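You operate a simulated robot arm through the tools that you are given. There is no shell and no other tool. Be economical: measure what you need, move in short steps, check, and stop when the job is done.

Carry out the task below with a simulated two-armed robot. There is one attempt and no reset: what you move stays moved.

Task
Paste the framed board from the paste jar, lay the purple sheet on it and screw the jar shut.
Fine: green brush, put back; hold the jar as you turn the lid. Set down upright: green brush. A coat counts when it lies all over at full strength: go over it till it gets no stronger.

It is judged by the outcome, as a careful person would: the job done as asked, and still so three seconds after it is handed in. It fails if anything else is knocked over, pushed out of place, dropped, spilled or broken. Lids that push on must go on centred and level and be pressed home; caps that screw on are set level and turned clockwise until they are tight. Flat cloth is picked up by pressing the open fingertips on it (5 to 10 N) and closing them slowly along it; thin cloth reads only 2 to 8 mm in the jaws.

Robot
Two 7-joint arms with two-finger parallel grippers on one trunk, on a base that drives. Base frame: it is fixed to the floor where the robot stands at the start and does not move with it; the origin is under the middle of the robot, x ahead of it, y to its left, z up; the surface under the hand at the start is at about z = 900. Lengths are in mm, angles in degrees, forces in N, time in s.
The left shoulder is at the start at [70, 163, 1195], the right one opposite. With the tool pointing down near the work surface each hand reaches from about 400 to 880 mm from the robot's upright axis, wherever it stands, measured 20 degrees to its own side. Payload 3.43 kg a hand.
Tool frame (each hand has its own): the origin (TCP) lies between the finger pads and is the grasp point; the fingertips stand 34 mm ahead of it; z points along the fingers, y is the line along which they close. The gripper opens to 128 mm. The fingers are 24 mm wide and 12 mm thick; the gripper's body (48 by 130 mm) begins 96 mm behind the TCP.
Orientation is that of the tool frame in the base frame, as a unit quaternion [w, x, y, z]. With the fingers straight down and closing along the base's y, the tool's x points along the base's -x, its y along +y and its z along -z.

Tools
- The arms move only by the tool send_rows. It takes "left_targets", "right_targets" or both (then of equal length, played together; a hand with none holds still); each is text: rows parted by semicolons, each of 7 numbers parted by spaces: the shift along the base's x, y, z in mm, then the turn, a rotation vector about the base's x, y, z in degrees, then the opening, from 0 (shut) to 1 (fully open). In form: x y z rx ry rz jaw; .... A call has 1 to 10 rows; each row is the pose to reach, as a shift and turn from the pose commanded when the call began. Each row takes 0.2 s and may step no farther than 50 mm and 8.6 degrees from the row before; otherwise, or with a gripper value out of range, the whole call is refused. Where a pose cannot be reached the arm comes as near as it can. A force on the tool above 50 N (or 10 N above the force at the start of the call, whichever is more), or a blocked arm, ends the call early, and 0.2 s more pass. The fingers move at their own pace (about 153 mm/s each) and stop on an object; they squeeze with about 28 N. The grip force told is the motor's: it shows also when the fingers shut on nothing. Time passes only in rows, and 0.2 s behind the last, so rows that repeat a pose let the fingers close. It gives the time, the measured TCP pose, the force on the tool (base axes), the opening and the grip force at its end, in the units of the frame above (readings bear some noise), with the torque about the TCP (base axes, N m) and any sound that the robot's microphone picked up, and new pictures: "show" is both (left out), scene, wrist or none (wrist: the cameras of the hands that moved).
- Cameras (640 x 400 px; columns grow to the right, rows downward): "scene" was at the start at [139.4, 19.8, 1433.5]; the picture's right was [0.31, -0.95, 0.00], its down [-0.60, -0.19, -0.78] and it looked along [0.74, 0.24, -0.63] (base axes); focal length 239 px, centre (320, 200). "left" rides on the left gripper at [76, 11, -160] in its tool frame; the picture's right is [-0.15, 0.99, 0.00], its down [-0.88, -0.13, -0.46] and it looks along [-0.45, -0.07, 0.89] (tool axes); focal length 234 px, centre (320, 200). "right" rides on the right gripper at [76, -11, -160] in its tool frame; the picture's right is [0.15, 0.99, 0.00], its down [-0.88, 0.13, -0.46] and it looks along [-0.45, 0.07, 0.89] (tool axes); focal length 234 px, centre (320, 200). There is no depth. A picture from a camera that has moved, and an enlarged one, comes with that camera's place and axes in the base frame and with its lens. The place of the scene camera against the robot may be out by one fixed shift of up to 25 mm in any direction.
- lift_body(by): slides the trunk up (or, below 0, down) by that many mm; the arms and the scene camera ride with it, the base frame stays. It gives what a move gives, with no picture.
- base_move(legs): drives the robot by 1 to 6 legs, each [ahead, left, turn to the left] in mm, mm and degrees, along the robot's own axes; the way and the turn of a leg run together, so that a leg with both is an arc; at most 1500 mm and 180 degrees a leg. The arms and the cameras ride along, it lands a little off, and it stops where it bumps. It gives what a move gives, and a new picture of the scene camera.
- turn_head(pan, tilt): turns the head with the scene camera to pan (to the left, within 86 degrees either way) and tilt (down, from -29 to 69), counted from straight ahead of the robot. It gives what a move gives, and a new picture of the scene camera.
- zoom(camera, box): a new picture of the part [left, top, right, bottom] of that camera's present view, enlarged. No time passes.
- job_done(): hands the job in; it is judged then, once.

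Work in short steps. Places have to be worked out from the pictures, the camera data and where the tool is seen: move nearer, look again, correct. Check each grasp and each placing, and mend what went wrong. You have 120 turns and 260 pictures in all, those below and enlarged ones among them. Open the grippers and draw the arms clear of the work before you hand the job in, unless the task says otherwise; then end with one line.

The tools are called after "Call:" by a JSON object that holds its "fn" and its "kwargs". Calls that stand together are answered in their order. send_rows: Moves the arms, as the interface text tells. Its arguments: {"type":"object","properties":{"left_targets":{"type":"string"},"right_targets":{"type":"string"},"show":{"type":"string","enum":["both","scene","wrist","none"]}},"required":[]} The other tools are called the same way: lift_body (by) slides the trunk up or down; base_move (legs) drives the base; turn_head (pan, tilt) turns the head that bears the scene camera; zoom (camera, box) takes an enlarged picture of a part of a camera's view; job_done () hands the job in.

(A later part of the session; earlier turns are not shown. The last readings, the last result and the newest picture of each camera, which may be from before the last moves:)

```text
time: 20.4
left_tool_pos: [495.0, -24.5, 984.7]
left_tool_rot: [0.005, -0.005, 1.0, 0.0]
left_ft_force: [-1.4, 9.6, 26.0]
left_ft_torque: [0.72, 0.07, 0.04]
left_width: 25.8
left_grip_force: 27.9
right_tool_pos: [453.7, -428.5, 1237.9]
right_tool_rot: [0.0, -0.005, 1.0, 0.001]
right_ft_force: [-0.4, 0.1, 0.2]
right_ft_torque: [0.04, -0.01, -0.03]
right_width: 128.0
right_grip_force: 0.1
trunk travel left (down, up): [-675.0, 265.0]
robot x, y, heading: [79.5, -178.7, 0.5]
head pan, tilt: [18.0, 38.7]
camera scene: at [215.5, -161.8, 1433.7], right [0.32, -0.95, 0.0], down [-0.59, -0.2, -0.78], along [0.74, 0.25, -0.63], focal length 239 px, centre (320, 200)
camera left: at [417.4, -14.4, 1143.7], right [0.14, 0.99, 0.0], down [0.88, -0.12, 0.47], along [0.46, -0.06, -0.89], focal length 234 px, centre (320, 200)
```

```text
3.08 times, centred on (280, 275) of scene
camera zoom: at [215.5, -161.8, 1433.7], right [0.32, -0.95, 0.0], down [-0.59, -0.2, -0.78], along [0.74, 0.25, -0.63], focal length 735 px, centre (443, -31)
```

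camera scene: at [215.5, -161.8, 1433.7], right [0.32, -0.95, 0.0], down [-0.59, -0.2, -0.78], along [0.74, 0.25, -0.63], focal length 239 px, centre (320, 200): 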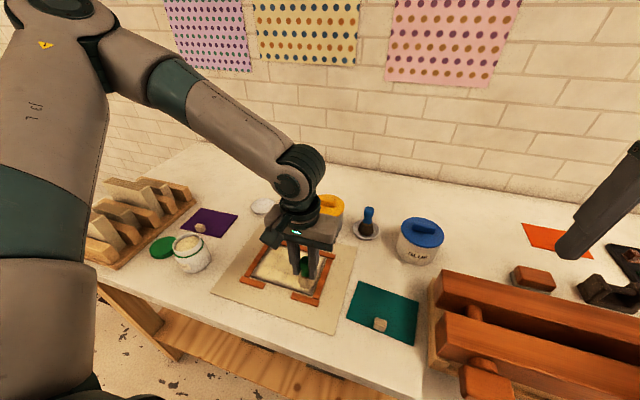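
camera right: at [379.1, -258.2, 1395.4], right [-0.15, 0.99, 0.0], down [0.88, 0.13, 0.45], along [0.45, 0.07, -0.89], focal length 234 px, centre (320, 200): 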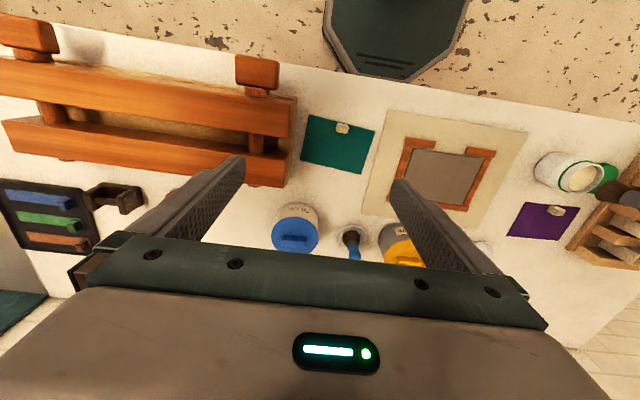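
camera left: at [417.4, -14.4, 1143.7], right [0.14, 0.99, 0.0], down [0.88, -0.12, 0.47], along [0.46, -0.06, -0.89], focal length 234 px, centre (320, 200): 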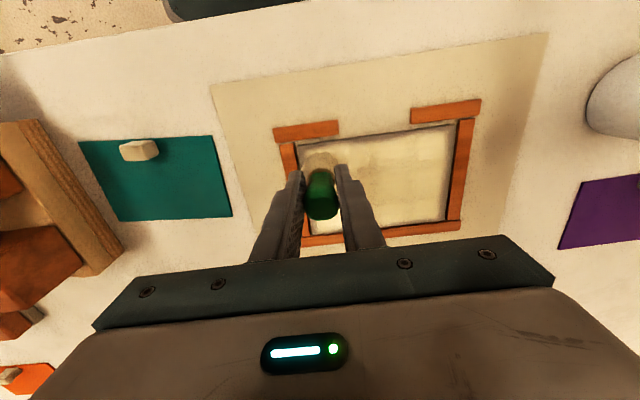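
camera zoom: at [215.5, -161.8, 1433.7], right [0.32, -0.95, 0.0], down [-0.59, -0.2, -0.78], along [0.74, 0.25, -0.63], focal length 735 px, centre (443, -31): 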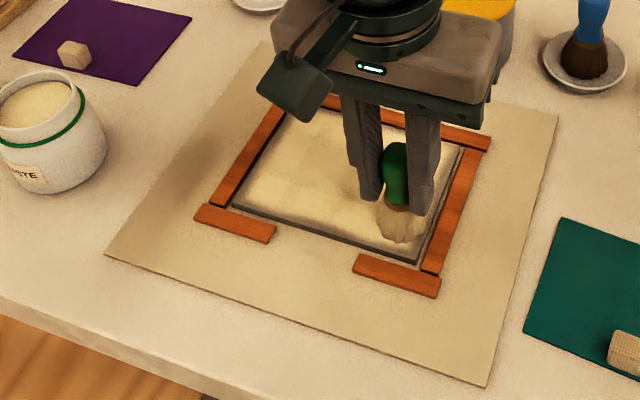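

The board has a first coat, edges look thinner. I lift off and go back to the jar to reload.

Call:
{"fn": "send_rows", "kwargs": {"left_targets": "0 5 40 0 0 0 0; 0 10 85 0 0 0 0; -2 50 107 0 0 0 0; -6 98 107 0 0 0 0; -10 146 107 0 0 0 0; -14 194 107 0 0 0 0; -18 240 107 0 0 0 0; -22 270 107 0 0 0 0; -26 297 107 0 0 0 0; -26 297 107 0 0 0 0"}}

Call:
{"fn": "zoom", "kwargs": {"camera": "scene", "box": [130, 190, 360, 340]}}

Call:
{"fn": "zoom", "kwargs": {"camera": "left", "box": [90, 70, 440, 270]}}

```text
time: 22.6
left_tool_pos: [471.3, 272.2, 1089.8]
left_tool_rot: [0.005, -0.004, 1.0, 0.0]
left_ft_force: [0.2, -0.7, -0.5]
left_ft_torque: [0.01, 0.01, -0.01]
left_width: 25.4
left_grip_force: 28.5
right_tool_pos: [457.5, -429.6, 1236.9]
right_tool_rot: [-0.001, -0.005, 1.0, 0.0]
right_ft_force: [-0.2, -0.5, -0.2]
right_ft_torque: [0.02, 0.02, -0.02]
right_width: 128.0
right_grip_force: 0.2
trunk travel left (down, up): [-675.0, 265.0]
robot x, y, heading: [76.6, -186.5, 0.4]
head pan, tilt: [18.0, 38.7]
camera scene: at [217.6, -163.6, 1433.5], right [0.32, -0.95, 0.0], down [-0.59, -0.2, -0.78], along [0.74, 0.25, -0.63], focal length 239 px, centre (320, 200)
camera left: at [393.8, 283.0, 1248.2], right [0.14, 0.99, 0.0], down [0.88, -0.12, 0.46], along [0.46, -0.06, -0.89], focal length 234 px, centre (320, 200)
```

scene: 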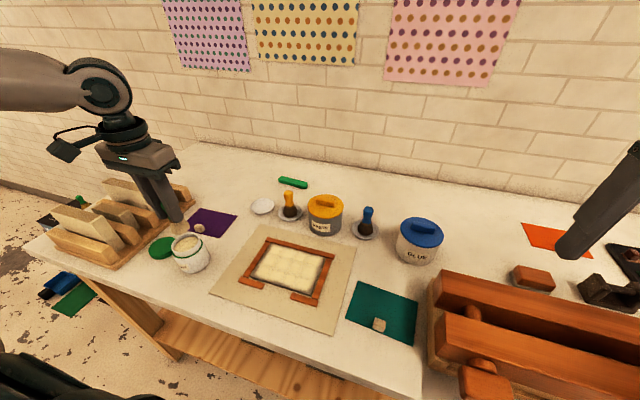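
left: 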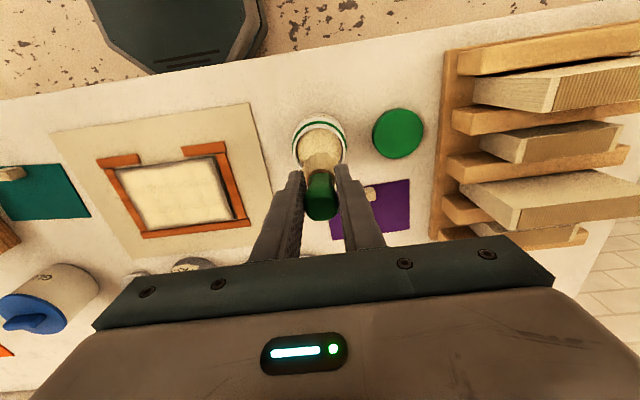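

```text
2.67 times, centred on (245, 265) of scene
camera zoom: at [217.6, -163.6, 1433.5], right [0.32, -0.95, 0.0], down [-0.59, -0.2, -0.78], along [0.74, 0.25, -0.63], focal length 637 px, centre (520, 27)
```

zoom: 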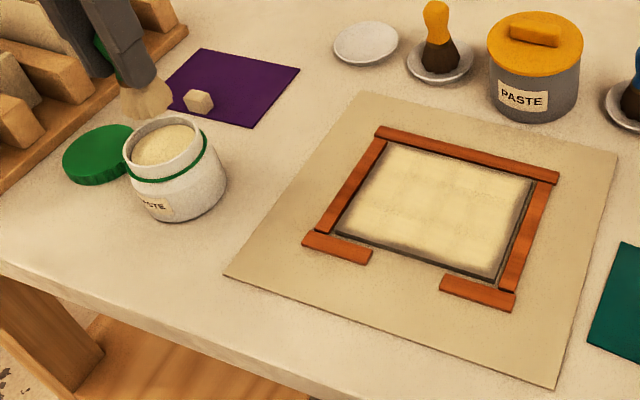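

```text
1.83 times, centred on (265, 170) of left
camera zoom: at [393.8, 283.0, 1248.2], right [0.14, 0.99, 0.0], down [0.88, -0.12, 0.46], along [0.46, -0.06, -0.89], focal length 428 px, centre (421, 255)
```

zoom: 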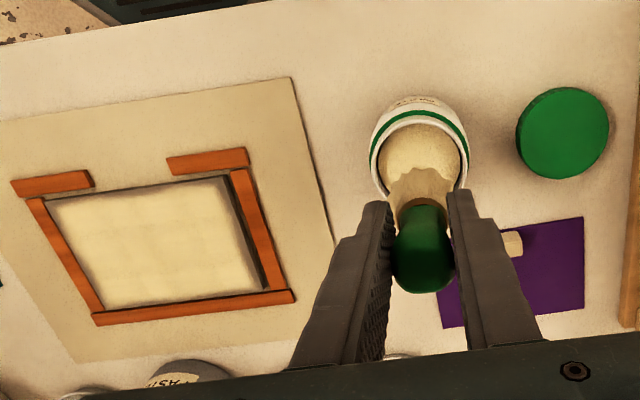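

Only narrow bands at the edges remain thin. I dip again, with fine steps into the paste.

Call:
{"fn": "send_rows", "kwargs": {"left_targets": "-2 0 -25 0 0 0 0; -2 0 -36 0 0 0 0; -2 0 -40 0 0 0 0; -2 0 -43 0 0 0 0; -2 0 -45 0 0 0 0; -2 0 -46 0 0 0 0; -2 0 -46 0 0 0 0; -2 0 -20 0 0 0 0; -2 0 5 0 0 0 0"}}

Call:
{"fn": "zoom", "kwargs": {"camera": "scene", "box": [130, 190, 360, 340]}}

```text
time: 24.0
left_tool_pos: [471.2, 270.3, 1050.7]
left_tool_rot: [0.012, -0.003, 1.0, 0.001]
left_ft_force: [0.5, -2.7, 27.6]
left_ft_torque: [-0.37, -0.67, -0.05]
left_width: 25.7
left_grip_force: 28.2
right_tool_pos: [454.2, -429.6, 1236.4]
right_tool_rot: [0.0, -0.004, 1.0, 0.001]
right_ft_force: [0.3, 0.5, 0.6]
right_ft_torque: [-0.01, 0.02, 0.03]
right_width: 128.2
right_grip_force: 0.1
trunk travel left (down, up): [-675.0, 265.0]
robot x, y, heading: [76.3, -183.6, 0.4]
head pan, tilt: [18.0, 38.7]
stopped in row 7 (left hand): the force on the tool passed its limit at 52 N (the readings are from after the stop); the commanded pose is now the measured one
camera scene: at [216.1, -164.5, 1433.5], right [0.32, -0.95, 0.0], down [-0.59, -0.2, -0.78], along [0.74, 0.25, -0.63], focal length 239 px, centre (320, 200)
camera left: at [391.8, 280.9, 1208.1], right [0.14, 0.99, 0.01], down [0.87, -0.13, 0.48], along [0.47, -0.06, -0.88], focal length 234 px, centre (320, 200)
```

scene: 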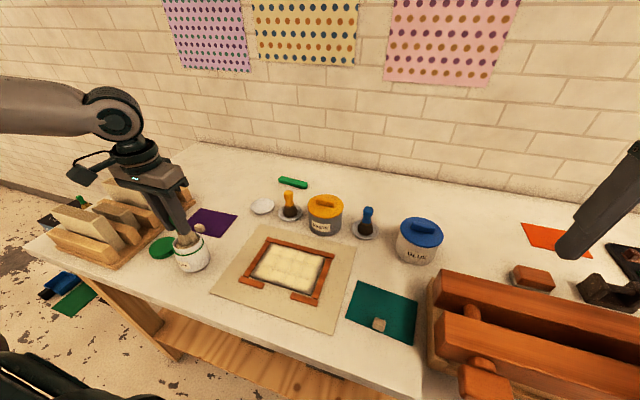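
left: 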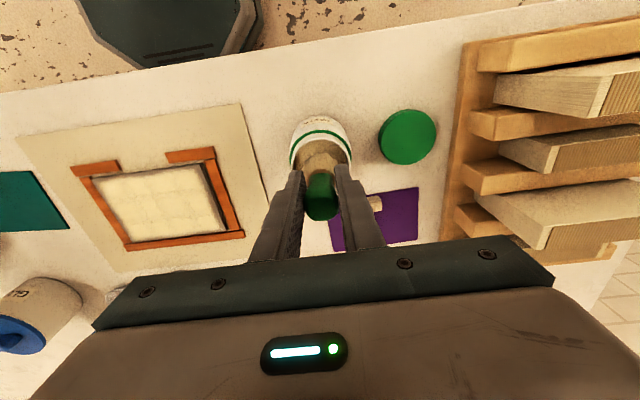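

```text
2.67 times, centred on (245, 265) of scene
camera zoom: at [216.1, -164.5, 1433.5], right [0.32, -0.95, 0.0], down [-0.59, -0.2, -0.78], along [0.74, 0.25, -0.63], focal length 637 px, centre (520, 27)
```

zoom: 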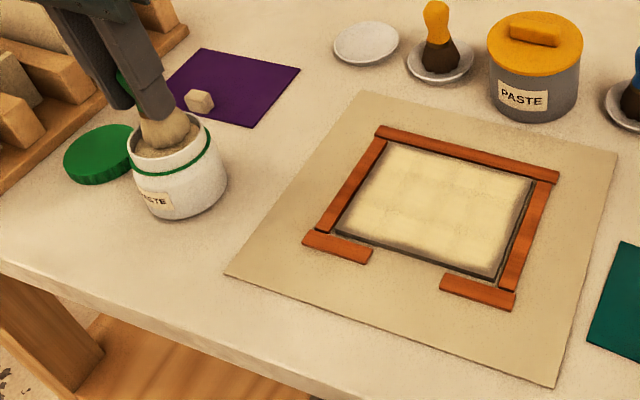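

The brush may be on the far rim; I look close up.

Call:
{"fn": "zoom", "kwargs": {"camera": "left", "box": [260, 90, 440, 240]}}

Call:
{"fn": "zoom", "kwargs": {"camera": "scene", "box": [145, 205, 235, 285]}}

```text
2.67 times, centred on (350, 165) of left
camera zoom: at [391.8, 280.9, 1208.1], right [0.14, 0.99, 0.01], down [0.87, -0.13, 0.48], along [0.47, -0.06, -0.88], focal length 624 px, centre (240, 293)
```

zoom: 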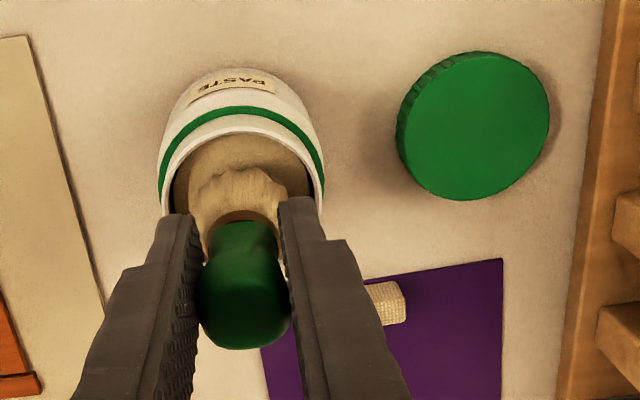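

```text
5.00 times, centred on (190, 245) of scene
camera zoom: at [216.1, -164.5, 1433.5], right [0.32, -0.95, 0.0], down [-0.59, -0.2, -0.78], along [0.74, 0.25, -0.63], focal length 1194 px, centre (970, -25)
```

zoom: 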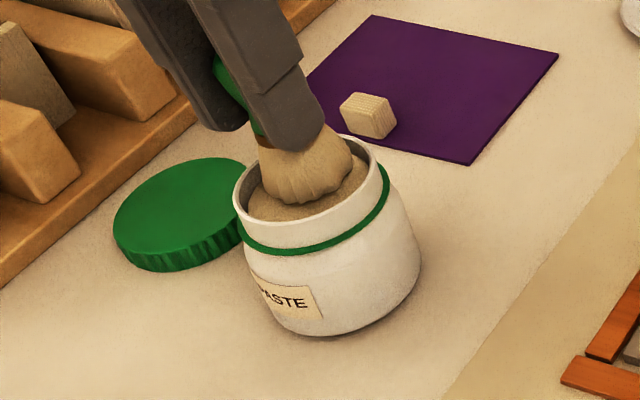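

The brush is inside the mouth on the paste. I lift and check the load and the jar.

Call:
{"fn": "send_rows", "kwargs": {"left_targets": "0 1 15 0 0 0 0; 0 2 42 0 0 0 0; 0 2 42 0 0 0 0", "show": "none"}}

Call:
{"fn": "zoom", "kwargs": {"camera": "left", "box": [260, 90, 440, 240]}}

Call:
{"fn": "zoom", "kwargs": {"camera": "scene", "box": [145, 185, 235, 285]}}

```text
time: 24.8
left_tool_pos: [472.5, 274.6, 1090.2]
left_tool_rot: [0.008, -0.004, 1.0, 0.0]
left_ft_force: [0.7, 0.0, -0.3]
left_ft_torque: [-0.02, 0.02, -0.03]
left_width: 25.9
left_grip_force: 28.1
right_tool_pos: [456.7, -428.1, 1237.1]
right_tool_rot: [0.0, -0.005, 1.0, 0.0]
right_ft_force: [0.4, 0.8, 0.3]
right_ft_torque: [0.0, -0.01, 0.03]
right_width: 128.1
right_grip_force: 0.0
trunk travel left (down, up): [-675.0, 265.0]
robot x, y, heading: [81.2, -184.1, 0.4]
head pan, tilt: [18.0, 38.7]
```

```text
2.67 times, centred on (350, 165) of left
camera zoom: at [392.9, 284.6, 1247.5], right [0.14, 0.99, 0.0], down [0.87, -0.12, 0.47], along [0.47, -0.06, -0.88], focal length 624 px, centre (240, 293)
```

zoom: 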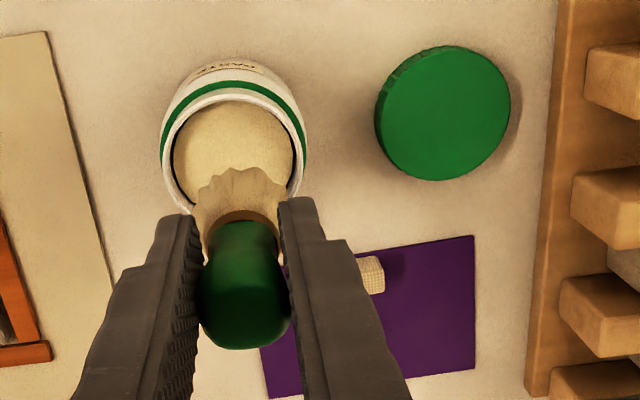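

```text
4.00 times, centred on (190, 235) of scene
camera zoom: at [217.7, -162.2, 1433.4], right [0.32, -0.95, 0.0], down [-0.59, -0.2, -0.78], along [0.74, 0.25, -0.63], focal length 956 px, centre (840, 60)
```

zoom: 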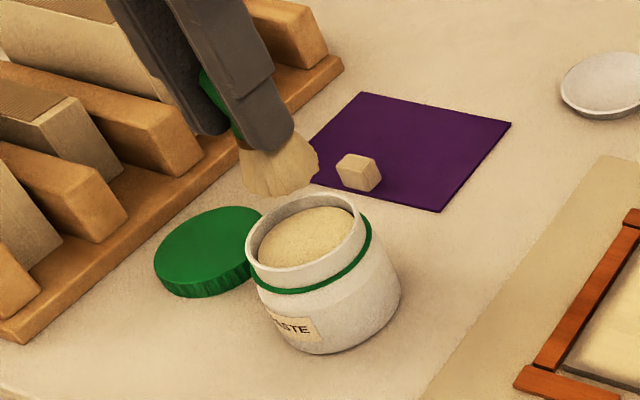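

The torque shows contact ≈23 mm ahead: the bristles sat on the far rim. I re-dip 8 mm nearer.

Call:
{"fn": "send_rows", "kwargs": {"left_targets": "-8 -2 -25 0 0 0 0; -8 -2 -36 0 0 0 0; -8 -2 -40 0 0 0 0; -8 -2 -43 0 0 0 0; -8 -2 -45 0 0 0 0; -8 -2 -47 0 0 0 0; -8 -2 -49 0 0 0 0; -8 -2 -51 0 0 0 0", "show": "none"}}

Call:
{"fn": "zoom", "kwargs": {"camera": "scene", "box": [145, 185, 235, 285]}}

```text
time: 26.6
left_tool_pos: [459.3, 269.9, 1042.8]
left_tool_rot: [0.012, -0.004, 1.0, 0.003]
left_ft_force: [1.2, 5.7, 36.6]
left_ft_torque: [0.32, 0.32, -0.03]
left_width: 25.7
left_grip_force: 27.4
right_tool_pos: [453.0, -430.1, 1237.3]
right_tool_rot: [0.001, -0.005, 1.0, 0.001]
right_ft_force: [-0.6, 0.1, -0.1]
right_ft_torque: [0.04, -0.02, -0.03]
right_width: 128.0
right_grip_force: 0.0
trunk travel left (down, up): [-675.0, 265.0]
robot x, y, heading: [77.4, -185.2, 0.2]
head pan, tilt: [18.0, 38.7]
```

```text
4.00 times, centred on (190, 235) of scene
camera zoom: at [214.5, -164.8, 1434.5], right [0.32, -0.95, 0.0], down [-0.59, -0.2, -0.78], along [0.74, 0.25, -0.62], focal length 956 px, centre (840, 60)
```

zoom: 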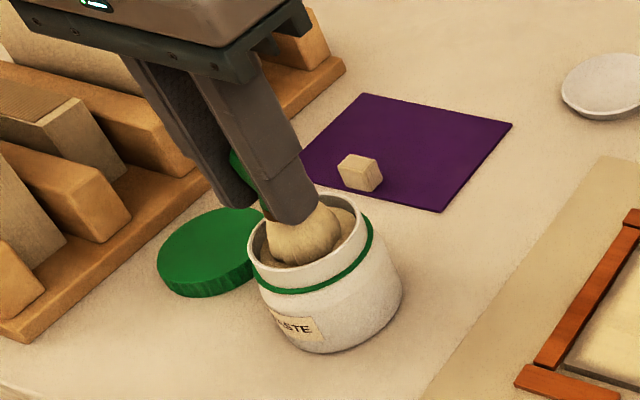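

Now central in the paste. I lift and check the load.

Call:
{"fn": "send_rows", "kwargs": {"left_targets": "2 1 15 0 0 0 0; 4 1 46 0 0 0 0; 4 1 46 0 0 0 0", "show": "none"}}

Call:
{"fn": "zoom", "kwargs": {"camera": "scene", "box": [145, 185, 235, 285]}}

```text
time: 27.4
left_tool_pos: [468.4, 271.4, 1083.1]
left_tool_rot: [0.008, -0.004, 1.0, 0.001]
left_ft_force: [0.2, 0.0, -0.1]
left_ft_torque: [-0.02, 0.04, 0.01]
left_width: 25.9
left_grip_force: 28.0
right_tool_pos: [457.0, -427.2, 1236.3]
right_tool_rot: [-0.001, -0.005, 1.0, 0.0]
right_ft_force: [0.1, 0.4, 0.4]
right_ft_torque: [0.0, 0.02, 0.01]
right_width: 127.9
right_grip_force: 0.1
trunk travel left (down, up): [-675.0, 265.0]
robot x, y, heading: [76.1, -183.9, 0.6]
head pan, tilt: [18.0, 38.7]
```

```text
4.00 times, centred on (190, 235) of scene
camera zoom: at [218.0, -162.0, 1433.3], right [0.32, -0.95, 0.0], down [-0.59, -0.2, -0.78], along [0.74, 0.25, -0.63], focal length 956 px, centre (840, 60)
```

zoom: 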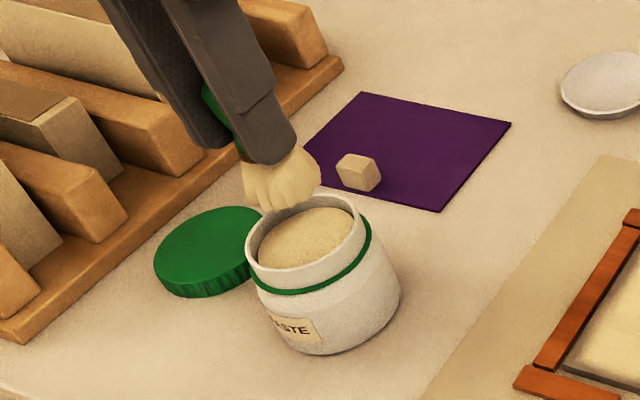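

Loaded. I go to the near-left corner of the board and touch down.

Call:
{"fn": "send_rows", "kwargs": {"left_targets": "6 -44 0 0 0 0 0; 12 -88 0 0 0 0 0; 18 -132 0 0 0 0 0; 24 -173 0 0 0 0 0; 24 -173 -40 0 0 0 0; 24 -173 -80 0 0 0 0; 24 -173 -92 0 0 0 0; 24 -173 -97 0 0 0 0; 24 -173 -97 0 0 0 0", "show": "none"}}

Call:
{"fn": "zoom", "kwargs": {"camera": "scene", "box": [200, 210, 360, 340]}}

```text
time: 29.4
left_tool_pos: [490.8, 102.1, 987.1]
left_tool_rot: [0.009, -0.005, 1.0, 0.002]
left_ft_force: [-0.2, 0.2, 2.3]
left_ft_torque: [0.01, 0.07, -0.03]
left_width: 25.7
left_grip_force: 27.7
right_tool_pos: [455.6, -428.8, 1236.3]
right_tool_rot: [0.0, -0.004, 1.0, 0.0]
right_ft_force: [-0.3, -0.1, -0.1]
right_ft_torque: [0.0, 0.02, -0.01]
right_width: 127.8
right_grip_force: 0.1
trunk travel left (down, up): [-675.0, 265.0]
robot x, y, heading: [75.3, -183.9, 0.5]
head pan, tilt: [18.0, 38.7]
```

```text
3.08 times, centred on (280, 275) of scene
camera zoom: at [217.1, -163.3, 1433.5], right [0.32, -0.95, 0.0], down [-0.59, -0.2, -0.78], along [0.74, 0.25, -0.63], focal length 735 px, centre (443, -31)
```

zoom: 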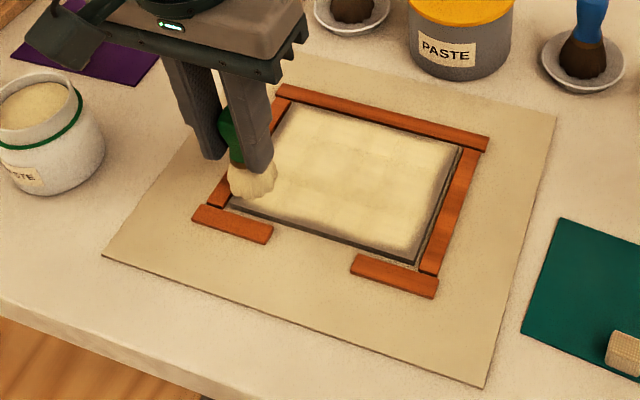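

I run the perimeter: near edge, right edge, far edge.

Call:
{"fn": "send_rows", "kwargs": {"left_targets": "-4 0 -1 0 0 0 0; -6 -40 -2 0 0 0 0; -8 -80 -2 0 0 0 0; -5 -118 -1 0 0 0 0; -2 -131 -1 0 0 0 0; 35 -132 -1 0 0 0 0; 67 -130 0 0 0 0 0; 69 -92 0 0 0 0 0; 69 -48 0 0 0 0 0; 69 -4 0 0 0 0 0", "show": "none"}}

Call:
{"fn": "zoom", "kwargs": {"camera": "scene", "box": [200, 210, 360, 340]}}

```text
time: 31.6
left_tool_pos: [562.1, 97.8, 989.2]
left_tool_rot: [0.008, -0.005, 1.0, 0.0]
left_ft_force: [0.5, 0.2, 0.0]
left_ft_torque: [-0.02, -0.07, 0.0]
left_width: 25.6
left_grip_force: 28.1
right_tool_pos: [456.1, -426.6, 1237.0]
right_tool_rot: [-0.001, -0.005, 1.0, -0.002]
right_ft_force: [-0.2, -1.1, 0.2]
right_ft_torque: [0.03, -0.04, 0.02]
right_width: 127.9
right_grip_force: 0.0
trunk travel left (down, up): [-675.0, 265.0]
robot x, y, heading: [80.3, -183.0, 0.3]
head pan, tilt: [18.0, 38.7]
```

```text
3.08 times, centred on (280, 275) of scene
camera zoom: at [216.9, -161.4, 1433.5], right [0.32, -0.95, 0.0], down [-0.59, -0.2, -0.78], along [0.74, 0.25, -0.63], focal length 735 px, centre (443, -31)
```

zoom: 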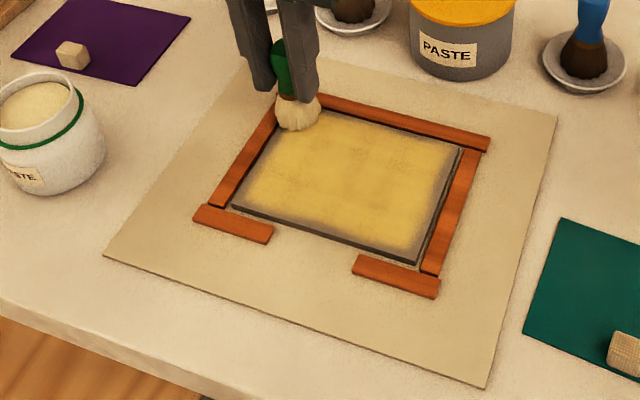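

Colour is getting stronger, but at this height (989) contact was lost and the edges stay thin. I repeat the perimeter ~5 mm lower and closer to the frame.

Call:
{"fn": "send_rows", "kwargs": {"left_targets": "2 5 -5 0 0 0 0; 2 -40 -5 0 0 0 0; 2 -85 -5 0 0 0 0; 2 -130 -5 0 0 0 0; -40 -132 -5 0 0 0 0; -77 -132 -5 0 0 0 0; -79 -90 -5 0 0 0 0; -79 -45 -5 0 0 0 0; -79 0 -5 0 0 0 0; -78 6 -5 0 0 0 0", "show": "none"}}

Call:
{"fn": "zoom", "kwargs": {"camera": "scene", "box": [200, 210, 360, 340]}}

```text
time: 32.5
left_tool_pos: [565.0, -1.2, 985.6]
left_tool_rot: [0.012, -0.005, 1.0, 0.001]
left_ft_force: [-5.0, -3.8, 20.2]
left_ft_torque: [-0.32, 0.55, 0.0]
left_width: 25.9
left_grip_force: 27.9
right_tool_pos: [454.0, -428.8, 1236.4]
right_tool_rot: [0.0, -0.004, 1.0, 0.002]
right_ft_force: [0.5, -0.5, -0.6]
right_ft_torque: [-0.02, 0.0, -0.01]
right_width: 128.0
right_grip_force: 0.1
trunk travel left (down, up): [-675.0, 265.0]
robot x, y, heading: [77.2, -185.8, 0.4]
head pan, tilt: [18.0, 38.7]
stopped in row 4 (left hand): the force on the tool passed its limit at 54 N (the readings are from after the stop); the commanded pose is now the measured one
```

```text
3.08 times, centred on (280, 275) of scene
camera zoom: at [214.9, -163.6, 1433.5], right [0.32, -0.95, 0.0], down [-0.59, -0.2, -0.78], along [0.74, 0.25, -0.62], focal length 735 px, centre (443, -31)
```

zoom: 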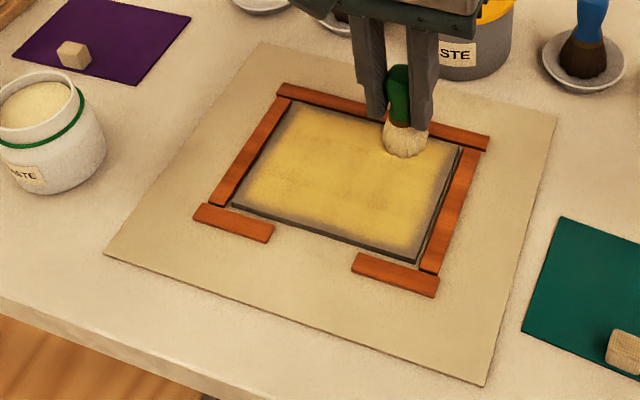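

It catches the far frame at the same spot; I ease off and continue to right and near edges.

Call:
{"fn": "send_rows", "kwargs": {"left_targets": "-7 0 2 0 0 0 0; -7 -31 0 0 0 0 0; -45 -33 -1 0 0 0 0; -81 -32 -1 0 0 0 0; -83 10 -2 0 0 0 0; -83 55 -2 0 0 0 0; -82 100 -1 0 0 0 0; -79 106 -1 0 0 0 0; -42 106 -1 0 0 0 0; -8 105 0 0 0 0 0", "show": "none"}}

Call:
{"fn": "zoom", "kwargs": {"camera": "scene", "box": [200, 210, 360, 340]}}

```text
time: 34.7
left_tool_pos: [554.3, 106.3, 984.6]
left_tool_rot: [0.011, -0.006, 1.0, 0.002]
left_ft_force: [-7.0, 3.5, 21.2]
left_ft_torque: [0.09, 0.77, -0.07]
left_width: 26.0
left_grip_force: 28.1
right_tool_pos: [455.6, -428.9, 1236.2]
right_tool_rot: [0.0, -0.005, 1.0, 0.002]
right_ft_force: [0.4, 0.5, 0.4]
right_ft_torque: [-0.02, 0.01, 0.02]
right_width: 128.1
right_grip_force: 0.0
trunk travel left (down, up): [-675.0, 265.0]
robot x, y, heading: [78.3, -183.5, 0.4]
head pan, tilt: [18.0, 38.7]
```

```text
3.08 times, centred on (280, 275) of scene
camera zoom: at [215.8, -163.6, 1433.5], right [0.32, -0.95, 0.0], down [-0.59, -0.2, -0.78], along [0.74, 0.25, -0.62], focal length 735 px, centre (443, -31)
```

zoom: 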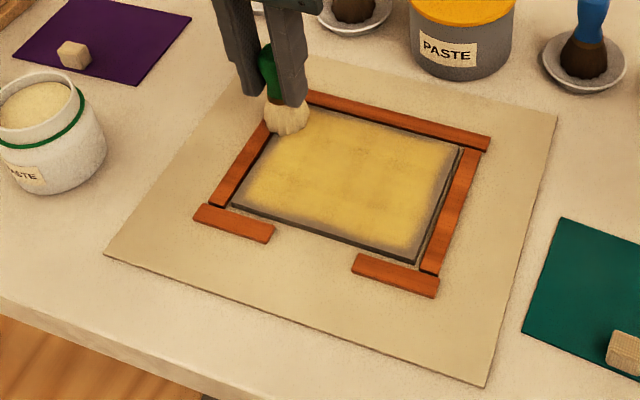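

Edges still look thin; probably the brush is spent. I go up to the jar and inspect the board from the wrist camera there.

Call:
{"fn": "send_rows", "kwargs": {"left_targets": "-5 -5 45 0 0 0 0; -10 -5 92 0 0 0 0; -25 30 100 0 0 0 0; -40 70 100 0 0 0 0; -55 110 100 0 0 0 0; -72 142 100 0 0 0 0; -90 166 100 0 0 0 0; -90 166 100 0 0 0 0", "show": "none"}}

Call:
{"fn": "zoom", "kwargs": {"camera": "left", "box": [80, 120, 280, 245]}}

Call:
{"fn": "zoom", "kwargs": {"camera": "scene", "box": [145, 185, 360, 310]}}

```text
time: 36.5
left_tool_pos: [468.1, 274.0, 1083.0]
left_tool_rot: [0.009, -0.005, 1.0, 0.002]
left_ft_force: [-0.4, 0.3, -0.1]
left_ft_torque: [0.0, 0.03, 0.0]
left_width: 25.9
left_grip_force: 27.7
right_tool_pos: [456.0, -429.0, 1235.7]
right_tool_rot: [-0.001, -0.005, 1.0, 0.0]
right_ft_force: [-0.1, 0.5, -0.7]
right_ft_torque: [0.04, 0.02, -0.04]
right_width: 127.9
right_grip_force: 0.0
trunk travel left (down, up): [-675.0, 265.0]
robot x, y, heading: [78.7, -179.7, 0.7]
head pan, tilt: [18.0, 38.7]
```

```text
3.20 times, centred on (180, 182) of left
camera zoom: at [389.4, 283.4, 1240.8], right [0.14, 0.99, 0.01], down [0.87, -0.12, 0.47], along [0.47, -0.06, -0.88], focal length 749 px, centre (768, 256)
```

zoom: 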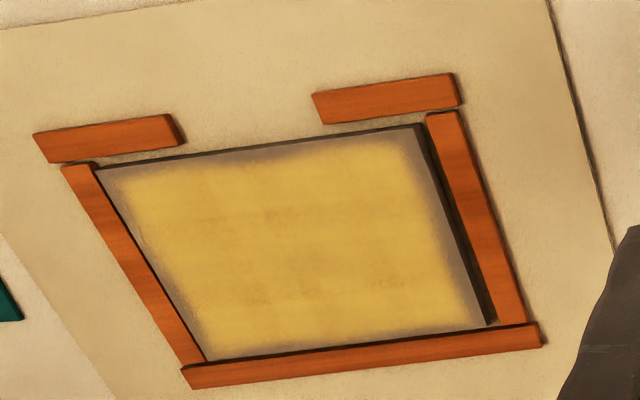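

```text
2.98 times, centred on (252, 248) of scene
camera zoom: at [218.2, -163.5, 1433.4], right [0.32, -0.95, 0.0], down [-0.59, -0.2, -0.78], along [0.74, 0.25, -0.63], focal length 711 px, centre (521, 59)
```

zoom: 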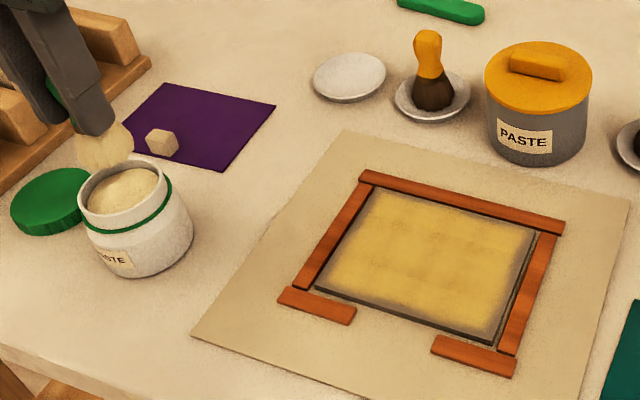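

Edge bands of ≈8 mm are still thin, likely since the brush tilts a bit (bristles ahead of TCP) and ran dry. I re-dip as in the good dip (TCP ≈460,270) and lift.

Call:
{"fn": "send_rows", "kwargs": {"left_targets": "-8 -3 -20 0 0 0 0; -8 -3 -30 0 0 0 0; -8 -3 -35 0 0 0 0; -8 -3 -39 0 0 0 0; -8 -3 -42 0 0 0 0; -8 -3 -44 0 0 0 0; -8 -3 -44 0 0 0 0; -8 -3 -20 0 0 0 0; -6 -3 5 0 0 0 0; -6 -3 5 0 0 0 0", "show": "none"}}

Call:
{"fn": "zoom", "kwargs": {"camera": "scene", "box": [145, 185, 235, 285]}}

```text
time: 38.7
left_tool_pos: [463.5, 268.7, 1087.3]
left_tool_rot: [0.01, -0.004, 1.0, 0.001]
left_ft_force: [1.3, 0.0, -0.8]
left_ft_torque: [0.03, -0.01, -0.07]
left_width: 25.6
left_grip_force: 28.6
right_tool_pos: [457.2, -427.0, 1235.8]
right_tool_rot: [-0.001, -0.004, 1.0, -0.001]
right_ft_force: [0.7, -0.8, -0.5]
right_ft_torque: [-0.01, 0.02, -0.01]
right_width: 127.9
right_grip_force: 0.0
trunk travel left (down, up): [-675.0, 265.0]
robot x, y, heading: [76.0, -183.5, 0.4]
head pan, tilt: [18.0, 38.7]
```

```text
4.00 times, centred on (190, 235) of scene
camera zoom: at [218.1, -161.7, 1433.3], right [0.32, -0.95, 0.0], down [-0.59, -0.2, -0.78], along [0.74, 0.25, -0.63], focal length 956 px, centre (840, 60)
```

zoom: 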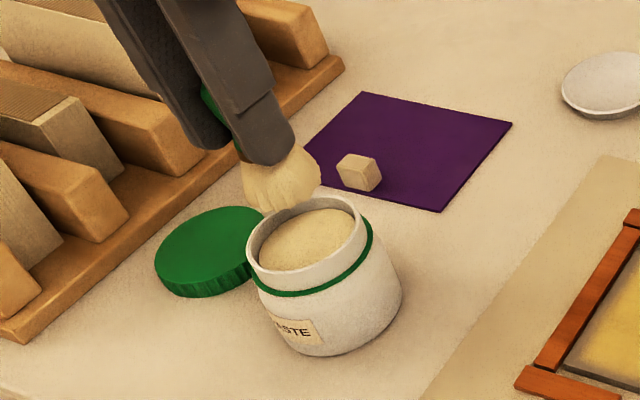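

Loaded well. I touch down on the near edge between the corner pieces, at TCP x≈474, and stroke there as a test.

Call:
{"fn": "send_rows", "kwargs": {"left_targets": "4 -48 0 0 0 0 0; 8 -96 0 0 0 0 0; 12 -144 0 0 0 0 0; 16 -190 0 0 0 0 0; 16 -209 -40 0 0 0 0; 16 -209 -85 0 0 0 0; 16 -209 -101 0 0 0 0; 10 -209 -103 0 0 0 0; 10 -230 -103 0 0 0 0; 10 -255 -103 0 0 0 0", "show": "none"}}

Call:
{"fn": "zoom", "kwargs": {"camera": "scene", "box": [200, 210, 360, 340]}}

```text
time: 40.9
left_tool_pos: [470.9, 10.9, 985.9]
left_tool_rot: [0.009, -0.004, 1.0, 0.002]
left_ft_force: [0.6, 0.4, -0.1]
left_ft_torque: [0.04, 0.01, 0.01]
left_width: 25.8
left_grip_force: 27.8
right_tool_pos: [456.9, -427.7, 1235.8]
right_tool_rot: [-0.001, -0.006, 1.0, 0.001]
right_ft_force: [-0.1, -0.4, 0.6]
right_ft_torque: [0.01, -0.03, -0.02]
right_width: 128.2
right_grip_force: 0.2
trunk travel left (down, up): [-675.0, 265.0]
robot x, y, heading: [77.7, -182.8, 0.4]
head pan, tilt: [18.0, 38.7]
```

```text
3.08 times, centred on (280, 275) of scene
camera zoom: at [218.4, -163.5, 1433.3], right [0.32, -0.95, 0.0], down [-0.59, -0.2, -0.78], along [0.74, 0.25, -0.63], focal length 735 px, centre (443, -31)
```

zoom: 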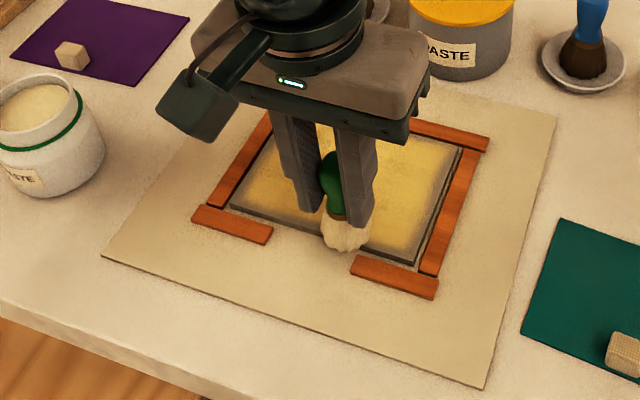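

At x≈471 the bristles are off the board's edge with no force. I go back on the board at x≈483 and press lower, to see force and coverage.

Call:
{"fn": "send_rows", "kwargs": {"left_targets": "0 0 8 0 0 0 0; 12 0 6 0 0 0 0; 12 0 -2 0 0 0 0; 12 0 -4 0 0 0 0; 12 20 -4 0 0 0 0; 12 50 -4 0 0 0 0; 12 20 -5 0 0 0 0; 12 0 -5 0 0 0 0", "show": "none"}}

Call:
{"fn": "zoom", "kwargs": {"camera": "scene", "box": [200, 210, 360, 340]}}

```text
time: 42.4
left_tool_pos: [484.1, 55.2, 985.0]
left_tool_rot: [0.016, -0.005, 1.0, 0.003]
left_ft_force: [-10.3, 2.8, 39.5]
left_ft_torque: [-0.06, 1.04, -0.02]
left_width: 26.1
left_grip_force: 28.4
right_tool_pos: [452.7, -430.4, 1237.0]
right_tool_rot: [0.002, -0.004, 1.0, 0.0]
right_ft_force: [-0.1, 0.3, -0.4]
right_ft_torque: [0.04, 0.05, -0.04]
right_width: 127.8
right_grip_force: 0.0
trunk travel left (down, up): [-675.0, 265.0]
robot x, y, heading: [80.3, -182.5, 0.4]
head pan, tilt: [18.0, 38.7]
stopped in row 7 (left hand): the force on the tool passed its limit at 58 N (the readings are from after the stop); the commanded pose is now the measured one
```

```text
3.08 times, centred on (280, 275) of scene
camera zoom: at [213.7, -164.1, 1434.0], right [0.32, -0.95, 0.0], down [-0.59, -0.2, -0.78], along [0.74, 0.25, -0.62], focal length 735 px, centre (443, -31)
```

zoom: 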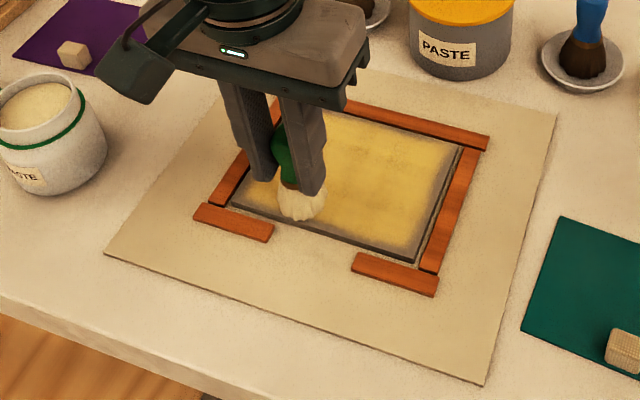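

Band unchanged even with a loaded brush pressed there: the fade looks like border rendering. I go over the whole board again with this load and compare.

Call:
{"fn": "send_rows", "kwargs": {"left_targets": "0 45 3 0 0 0 0; 0 5 2 0 0 0 0; 0 -40 2 0 0 0 0; 0 -85 2 0 0 0 0; 25 -85 2 0 0 0 0; 25 -40 2 0 0 0 0; 25 5 2 0 0 0 0; 25 46 2 0 0 0 0; 50 46 2 0 0 0 0; 50 5 2 0 0 0 0", "show": "none"}}

Call:
{"fn": "zoom", "kwargs": {"camera": "scene", "box": [200, 210, 360, 340]}}

```text
time: 42.9
left_tool_pos: [488.9, 88.1, 985.2]
left_tool_rot: [0.018, -0.004, 1.0, 0.01]
left_ft_force: [-7.9, 9.4, 26.0]
left_ft_torque: [0.24, 0.71, -0.2]
left_width: 25.9
left_grip_force: 28.0
right_tool_pos: [454.1, -430.3, 1236.3]
right_tool_rot: [0.0, -0.004, 1.0, 0.002]
right_ft_force: [0.2, -0.4, -0.1]
right_ft_torque: [0.04, 0.01, -0.04]
right_width: 127.9
right_grip_force: 0.0
trunk travel left (down, up): [-675.0, 265.0]
robot x, y, heading: [73.3, -180.5, 0.3]
head pan, tilt: [18.0, 38.7]
stopped in row 2 (left hand): the force on the tool passed its limit at 60 N (the readings are from after the stop); the commanded pose is now the measured one
```

```text
3.08 times, centred on (280, 275) of scene
camera zoom: at [215.1, -164.1, 1433.6], right [0.32, -0.95, 0.0], down [-0.59, -0.2, -0.78], along [0.74, 0.25, -0.62], focal length 735 px, centre (443, -31)
```

zoom: 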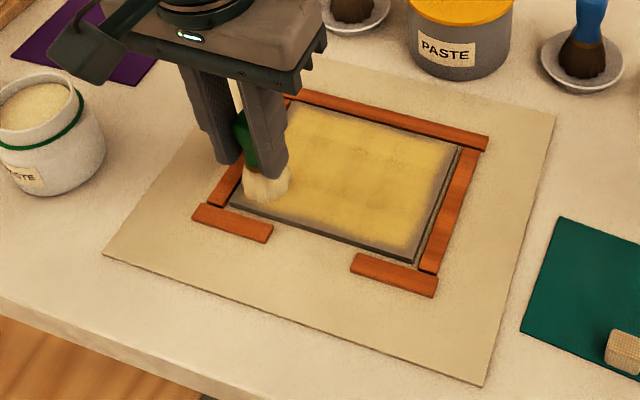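

Pressing too hard; I lift by 3 mm and stroke on lightly.

Call:
{"fn": "send_rows", "kwargs": {"left_targets": "0 5 6 0 0 0 0; 0 -30 3 0 0 0 0; 0 -75 3 0 0 0 0; 0 -117 3 0 0 0 0; 24 -117 3 0 0 0 0; 24 -75 3 0 0 0 0; 24 -30 3 0 0 0 0; 24 13 3 0 0 0 0; 48 13 3 0 0 0 0; 48 -30 3 0 0 0 0", "show": "none"}}

Call:
{"fn": "zoom", "kwargs": {"camera": "scene", "box": [200, 210, 360, 340]}}

```text
time: 45.1
left_tool_pos: [538.7, 52.1, 987.9]
left_tool_rot: [0.018, -0.004, 1.0, 0.01]
left_ft_force: [0.2, -0.3, 0.1]
left_ft_torque: [0.07, 0.0, 0.02]
left_width: 25.9
left_grip_force: 27.3
right_tool_pos: [457.0, -433.0, 1234.0]
right_tool_rot: [-0.002, -0.003, 1.0, 0.002]
right_ft_force: [0.3, -0.1, 0.4]
right_ft_torque: [0.04, 0.0, -0.01]
right_width: 127.7
right_grip_force: 0.1
trunk travel left (down, up): [-675.0, 265.0]
robot x, y, heading: [78.7, -182.7, 0.4]
head pan, tilt: [18.0, 38.7]
```

```text
3.08 times, centred on (280, 275) of scene
camera zoom: at [218.7, -167.6, 1433.4], right [0.32, -0.95, 0.0], down [-0.59, -0.2, -0.78], along [0.74, 0.25, -0.63], focal length 735 px, centre (443, -31)
```

zoom: 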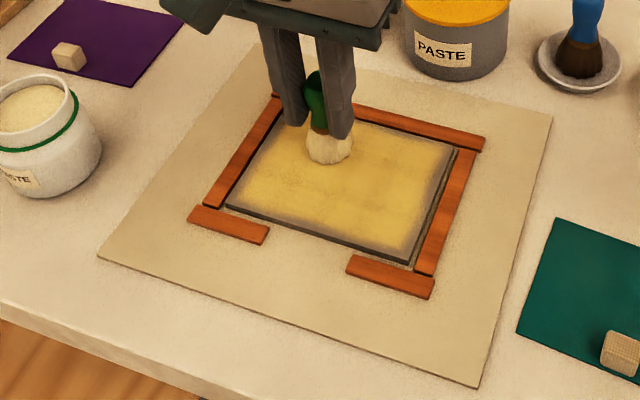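

Slightly too high now (no force). I lower 2 mm and sweep the middle and far part.

Call:
{"fn": "send_rows", "kwargs": {"left_targets": "0 0 -2 0 0 0 0; 0 45 -2 0 0 0 0; 20 45 -2 0 0 0 0; 20 0 -2 0 0 0 0; 20 -45 -2 0 0 0 0; 20 -80 -2 0 0 0 0; -5 -80 -2 0 0 0 0; -5 -40 -2 0 0 0 0; -5 0 -2 0 0 0 0; -5 47 -2 0 0 0 0", "show": "none"}}

Call:
{"fn": "zoom", "kwargs": {"camera": "scene", "box": [200, 210, 360, 340]}}

```text
time: 47.3
left_tool_pos: [530.7, 105.8, 986.1]
left_tool_rot: [0.021, -0.004, 1.0, 0.007]
left_ft_force: [1.8, -13.1, 28.4]
left_ft_torque: [-1.24, 0.05, 0.07]
left_width: 25.8
left_grip_force: 27.8
right_tool_pos: [453.9, -430.1, 1237.8]
right_tool_rot: [0.0, -0.004, 1.0, -0.001]
right_ft_force: [-1.0, 0.4, 0.2]
right_ft_torque: [-0.03, -0.02, 0.01]
right_width: 128.1
right_grip_force: 0.1
trunk travel left (down, up): [-675.0, 265.0]
robot x, y, heading: [78.4, -181.9, 0.4]
head pan, tilt: [18.0, 38.7]
```

```text
3.08 times, centred on (280, 275) of scene
camera zoom: at [214.4, -164.3, 1433.8], right [0.31, -0.95, 0.0], down [-0.59, -0.2, -0.78], along [0.74, 0.25, -0.62], focal length 735 px, centre (443, -31)
```

zoom: 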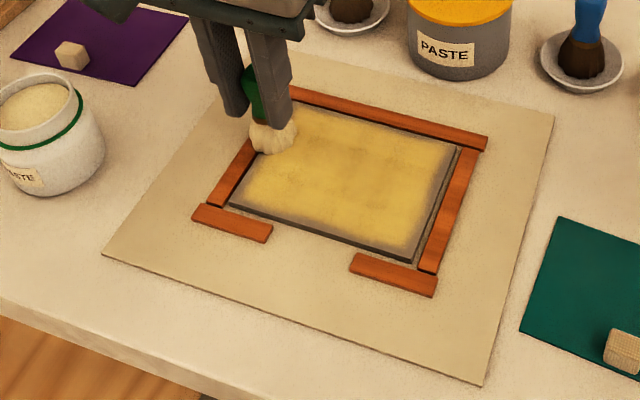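

I sweep the near half once more at this height, then inspect.

Call:
{"fn": "send_rows", "kwargs": {"left_targets": "-18 -6 0 0 0 0 0; -18 -50 0 0 0 0 0; -18 -95 0 0 0 0 0; -18 -137 0 0 0 0 0; -40 -137 0 0 0 0 0; -43 -95 0 0 0 0 0; -43 -50 0 0 0 0 0; -43 -8 0 0 0 0 0; -20 -3 1 0 0 0 0; -20 -3 60 0 0 0 0", "show": "none"}}

Call:
{"fn": "zoom", "kwargs": {"camera": "scene", "box": [200, 210, 360, 340]}}

```text
refused: row 10 steps farther than a row can; nothing moved
```

```text
3.08 times, centred on (280, 275) of scene
camera zoom: at [214.4, -164.3, 1433.8], right [0.31, -0.95, 0.0], down [-0.59, -0.2, -0.78], along [0.74, 0.25, -0.62], focal length 735 px, centre (443, -31)
```

zoom: 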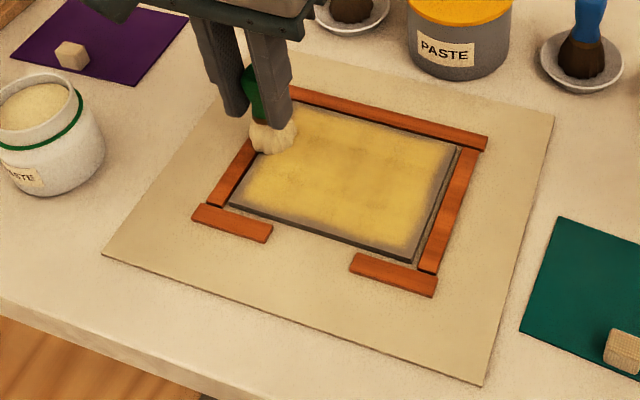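

A row step was too long; I resend with a shorter last lift.

Call:
{"fn": "send_rows", "kwargs": {"left_targets": "-18 -6 0 0 0 0 0; -18 -50 0 0 0 0 0; -18 -95 0 0 0 0 0; -18 -137 0 0 0 0 0; -40 -137 0 0 0 0 0; -43 -95 0 0 0 0 0; -43 -50 0 0 0 0 0; -43 -8 0 0 0 0 0; -20 -3 1 0 0 0 0; -20 -3 48 0 0 0 0", "show": "none"}}

Call:
{"fn": "zoom", "kwargs": {"camera": "scene", "box": [210, 220, 350, 320]}}

```text
time: 47.8
left_tool_pos: [516.2, 93.8, 985.4]
left_tool_rot: [0.022, -0.006, 1.0, 0.011]
left_ft_force: [-0.9, 1.1, 16.4]
left_ft_torque: [-0.24, 0.18, -0.03]
left_width: 25.7
left_grip_force: 27.5
right_tool_pos: [455.4, -430.5, 1235.7]
right_tool_rot: [0.001, -0.004, 1.0, 0.001]
right_ft_force: [0.0, 0.5, -0.5]
right_ft_torque: [-0.02, 0.02, -0.01]
right_width: 128.1
right_grip_force: 0.0
trunk travel left (down, up): [-675.0, 265.0]
robot x, y, heading: [76.5, -186.6, 0.3]
head pan, tilt: [18.0, 38.7]
stopped in row 2 (left hand): the force on the tool passed its limit at 55 N (the readings are from after the stop); the commanded pose is now the measured one
```

```text
4.00 times, centred on (280, 270) of scene
camera zoom: at [216.3, -164.4, 1433.2], right [0.32, -0.95, 0.0], down [-0.59, -0.2, -0.78], along [0.74, 0.25, -0.62], focal length 956 px, centre (480, -80)
```

zoom: 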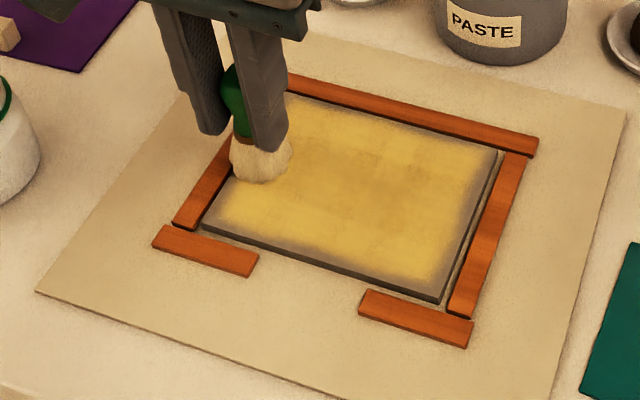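

The coat seems uneven (middle duller). I straighten the small tool tilt picked up, and reload for a clean full pass at light force.

Call:
{"fn": "send_rows", "kwargs": {"left_targets": "0 0 45 -0.6 1.2 -0.3 0; -5 5 92 -1.3 2.5 -0.7 0; -15 45 100 -1.3 2.5 -0.7 0; -25 90 100 -1.3 2.5 -0.7 0; -35 130 100 -1.3 2.5 -0.7 0; -45 160 100 -1.3 2.5 -0.7 0; -52 177 100 -1.3 2.5 -0.7 0; -52 177 100 -1.3 2.5 -0.7 0", "show": "none"}}

Call:
{"fn": "zoom", "kwargs": {"camera": "left", "box": [80, 100, 440, 260]}}

Call:
{"fn": "zoom", "kwargs": {"camera": "scene", "box": [145, 185, 360, 310]}}

```text
time: 49.6
left_tool_pos: [462.2, 274.3, 1086.1]
left_tool_rot: [-0.004, 0.001, 1.0, 0.0]
left_ft_force: [0.7, -0.3, -0.4]
left_ft_torque: [0.02, 0.0, 0.03]
left_width: 25.7
left_grip_force: 28.2
right_tool_pos: [457.7, -429.4, 1234.9]
right_tool_rot: [-0.001, -0.003, 1.0, 0.001]
right_ft_force: [-0.1, -0.7, 1.3]
right_ft_torque: [0.03, -0.01, 0.01]
right_width: 128.2
right_grip_force: 0.1
trunk travel left (down, up): [-675.0, 265.0]
robot x, y, heading: [77.7, -181.5, 0.5]
head pan, tilt: [18.0, 38.7]
```

```text
1.78 times, centred on (260, 180) of left
camera zoom: at [388.0, 285.8, 1246.0], right [0.15, 0.99, 0.0], down [0.88, -0.13, 0.45], along [0.45, -0.07, -0.89], focal length 416 px, centre (427, 236)
```

zoom: 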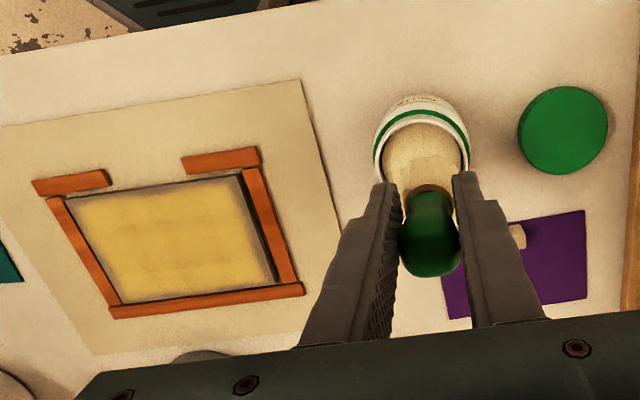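

```text
2.98 times, centred on (252, 248) of scene
camera zoom: at [218.6, -163.7, 1433.5], right [0.32, -0.95, 0.0], down [-0.59, -0.2, -0.78], along [0.74, 0.25, -0.63], focal length 711 px, centre (521, 59)
```

zoom: 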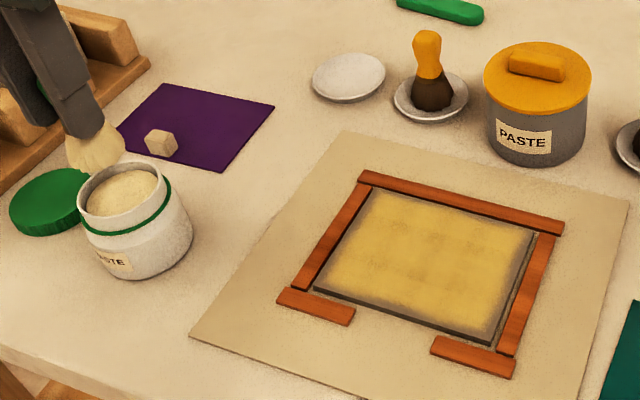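

Fairly uniform. One more loaded pass to be sure: dip again.

Call:
{"fn": "send_rows", "kwargs": {"left_targets": "-1 -4 -20 0 0 0 0; -1 -4 -32 0 0 0 0; -1 -4 -38 0 0 0 0; -1 -4 -42 0 0 0 0; -1 -4 -45 0 0 0 0; -1 -4 -47 0 0 0 0; -1 -4 -47 0 0 0 0; -1 -4 -20 0 0 0 0; -1 -4 5 0 0 0 0; 4 -48 5 0 0 0 0", "show": "none"}}

Call:
{"fn": "zoom", "kwargs": {"camera": "left", "box": [80, 120, 330, 260]}}

```text
time: 51.8
left_tool_pos: [467.7, 222.5, 1087.2]
left_tool_rot: [-0.004, 0.0, 1.0, 0.002]
left_ft_force: [0.6, 0.2, -0.5]
left_ft_torque: [0.05, 0.06, 0.01]
left_width: 25.5
left_grip_force: 27.7
right_tool_pos: [459.0, -431.3, 1233.6]
right_tool_rot: [-0.003, -0.003, 1.0, 0.001]
right_ft_force: [0.6, -0.6, -0.3]
right_ft_torque: [0.06, 0.06, 0.01]
right_width: 128.0
right_grip_force: 0.0
trunk travel left (down, up): [-675.0, 265.0]
robot x, y, heading: [81.0, -184.3, 0.5]
head pan, tilt: [18.0, 38.7]
```

```text
2.56 times, centred on (205, 190) of left
camera zoom: at [394.5, 233.8, 1247.1], right [0.15, 0.99, 0.0], down [0.88, -0.13, 0.45], along [0.44, -0.07, -0.89], focal length 600 px, centre (614, 226)
```

zoom: 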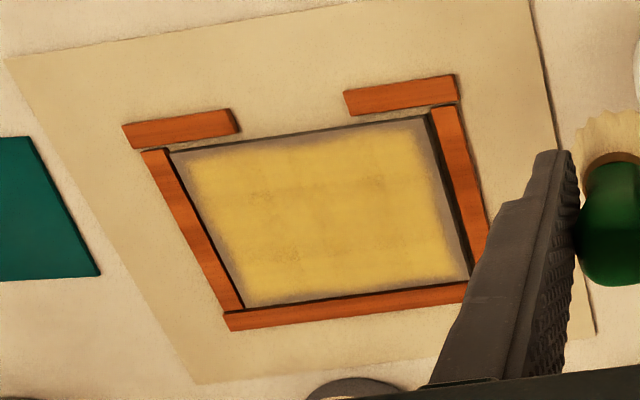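

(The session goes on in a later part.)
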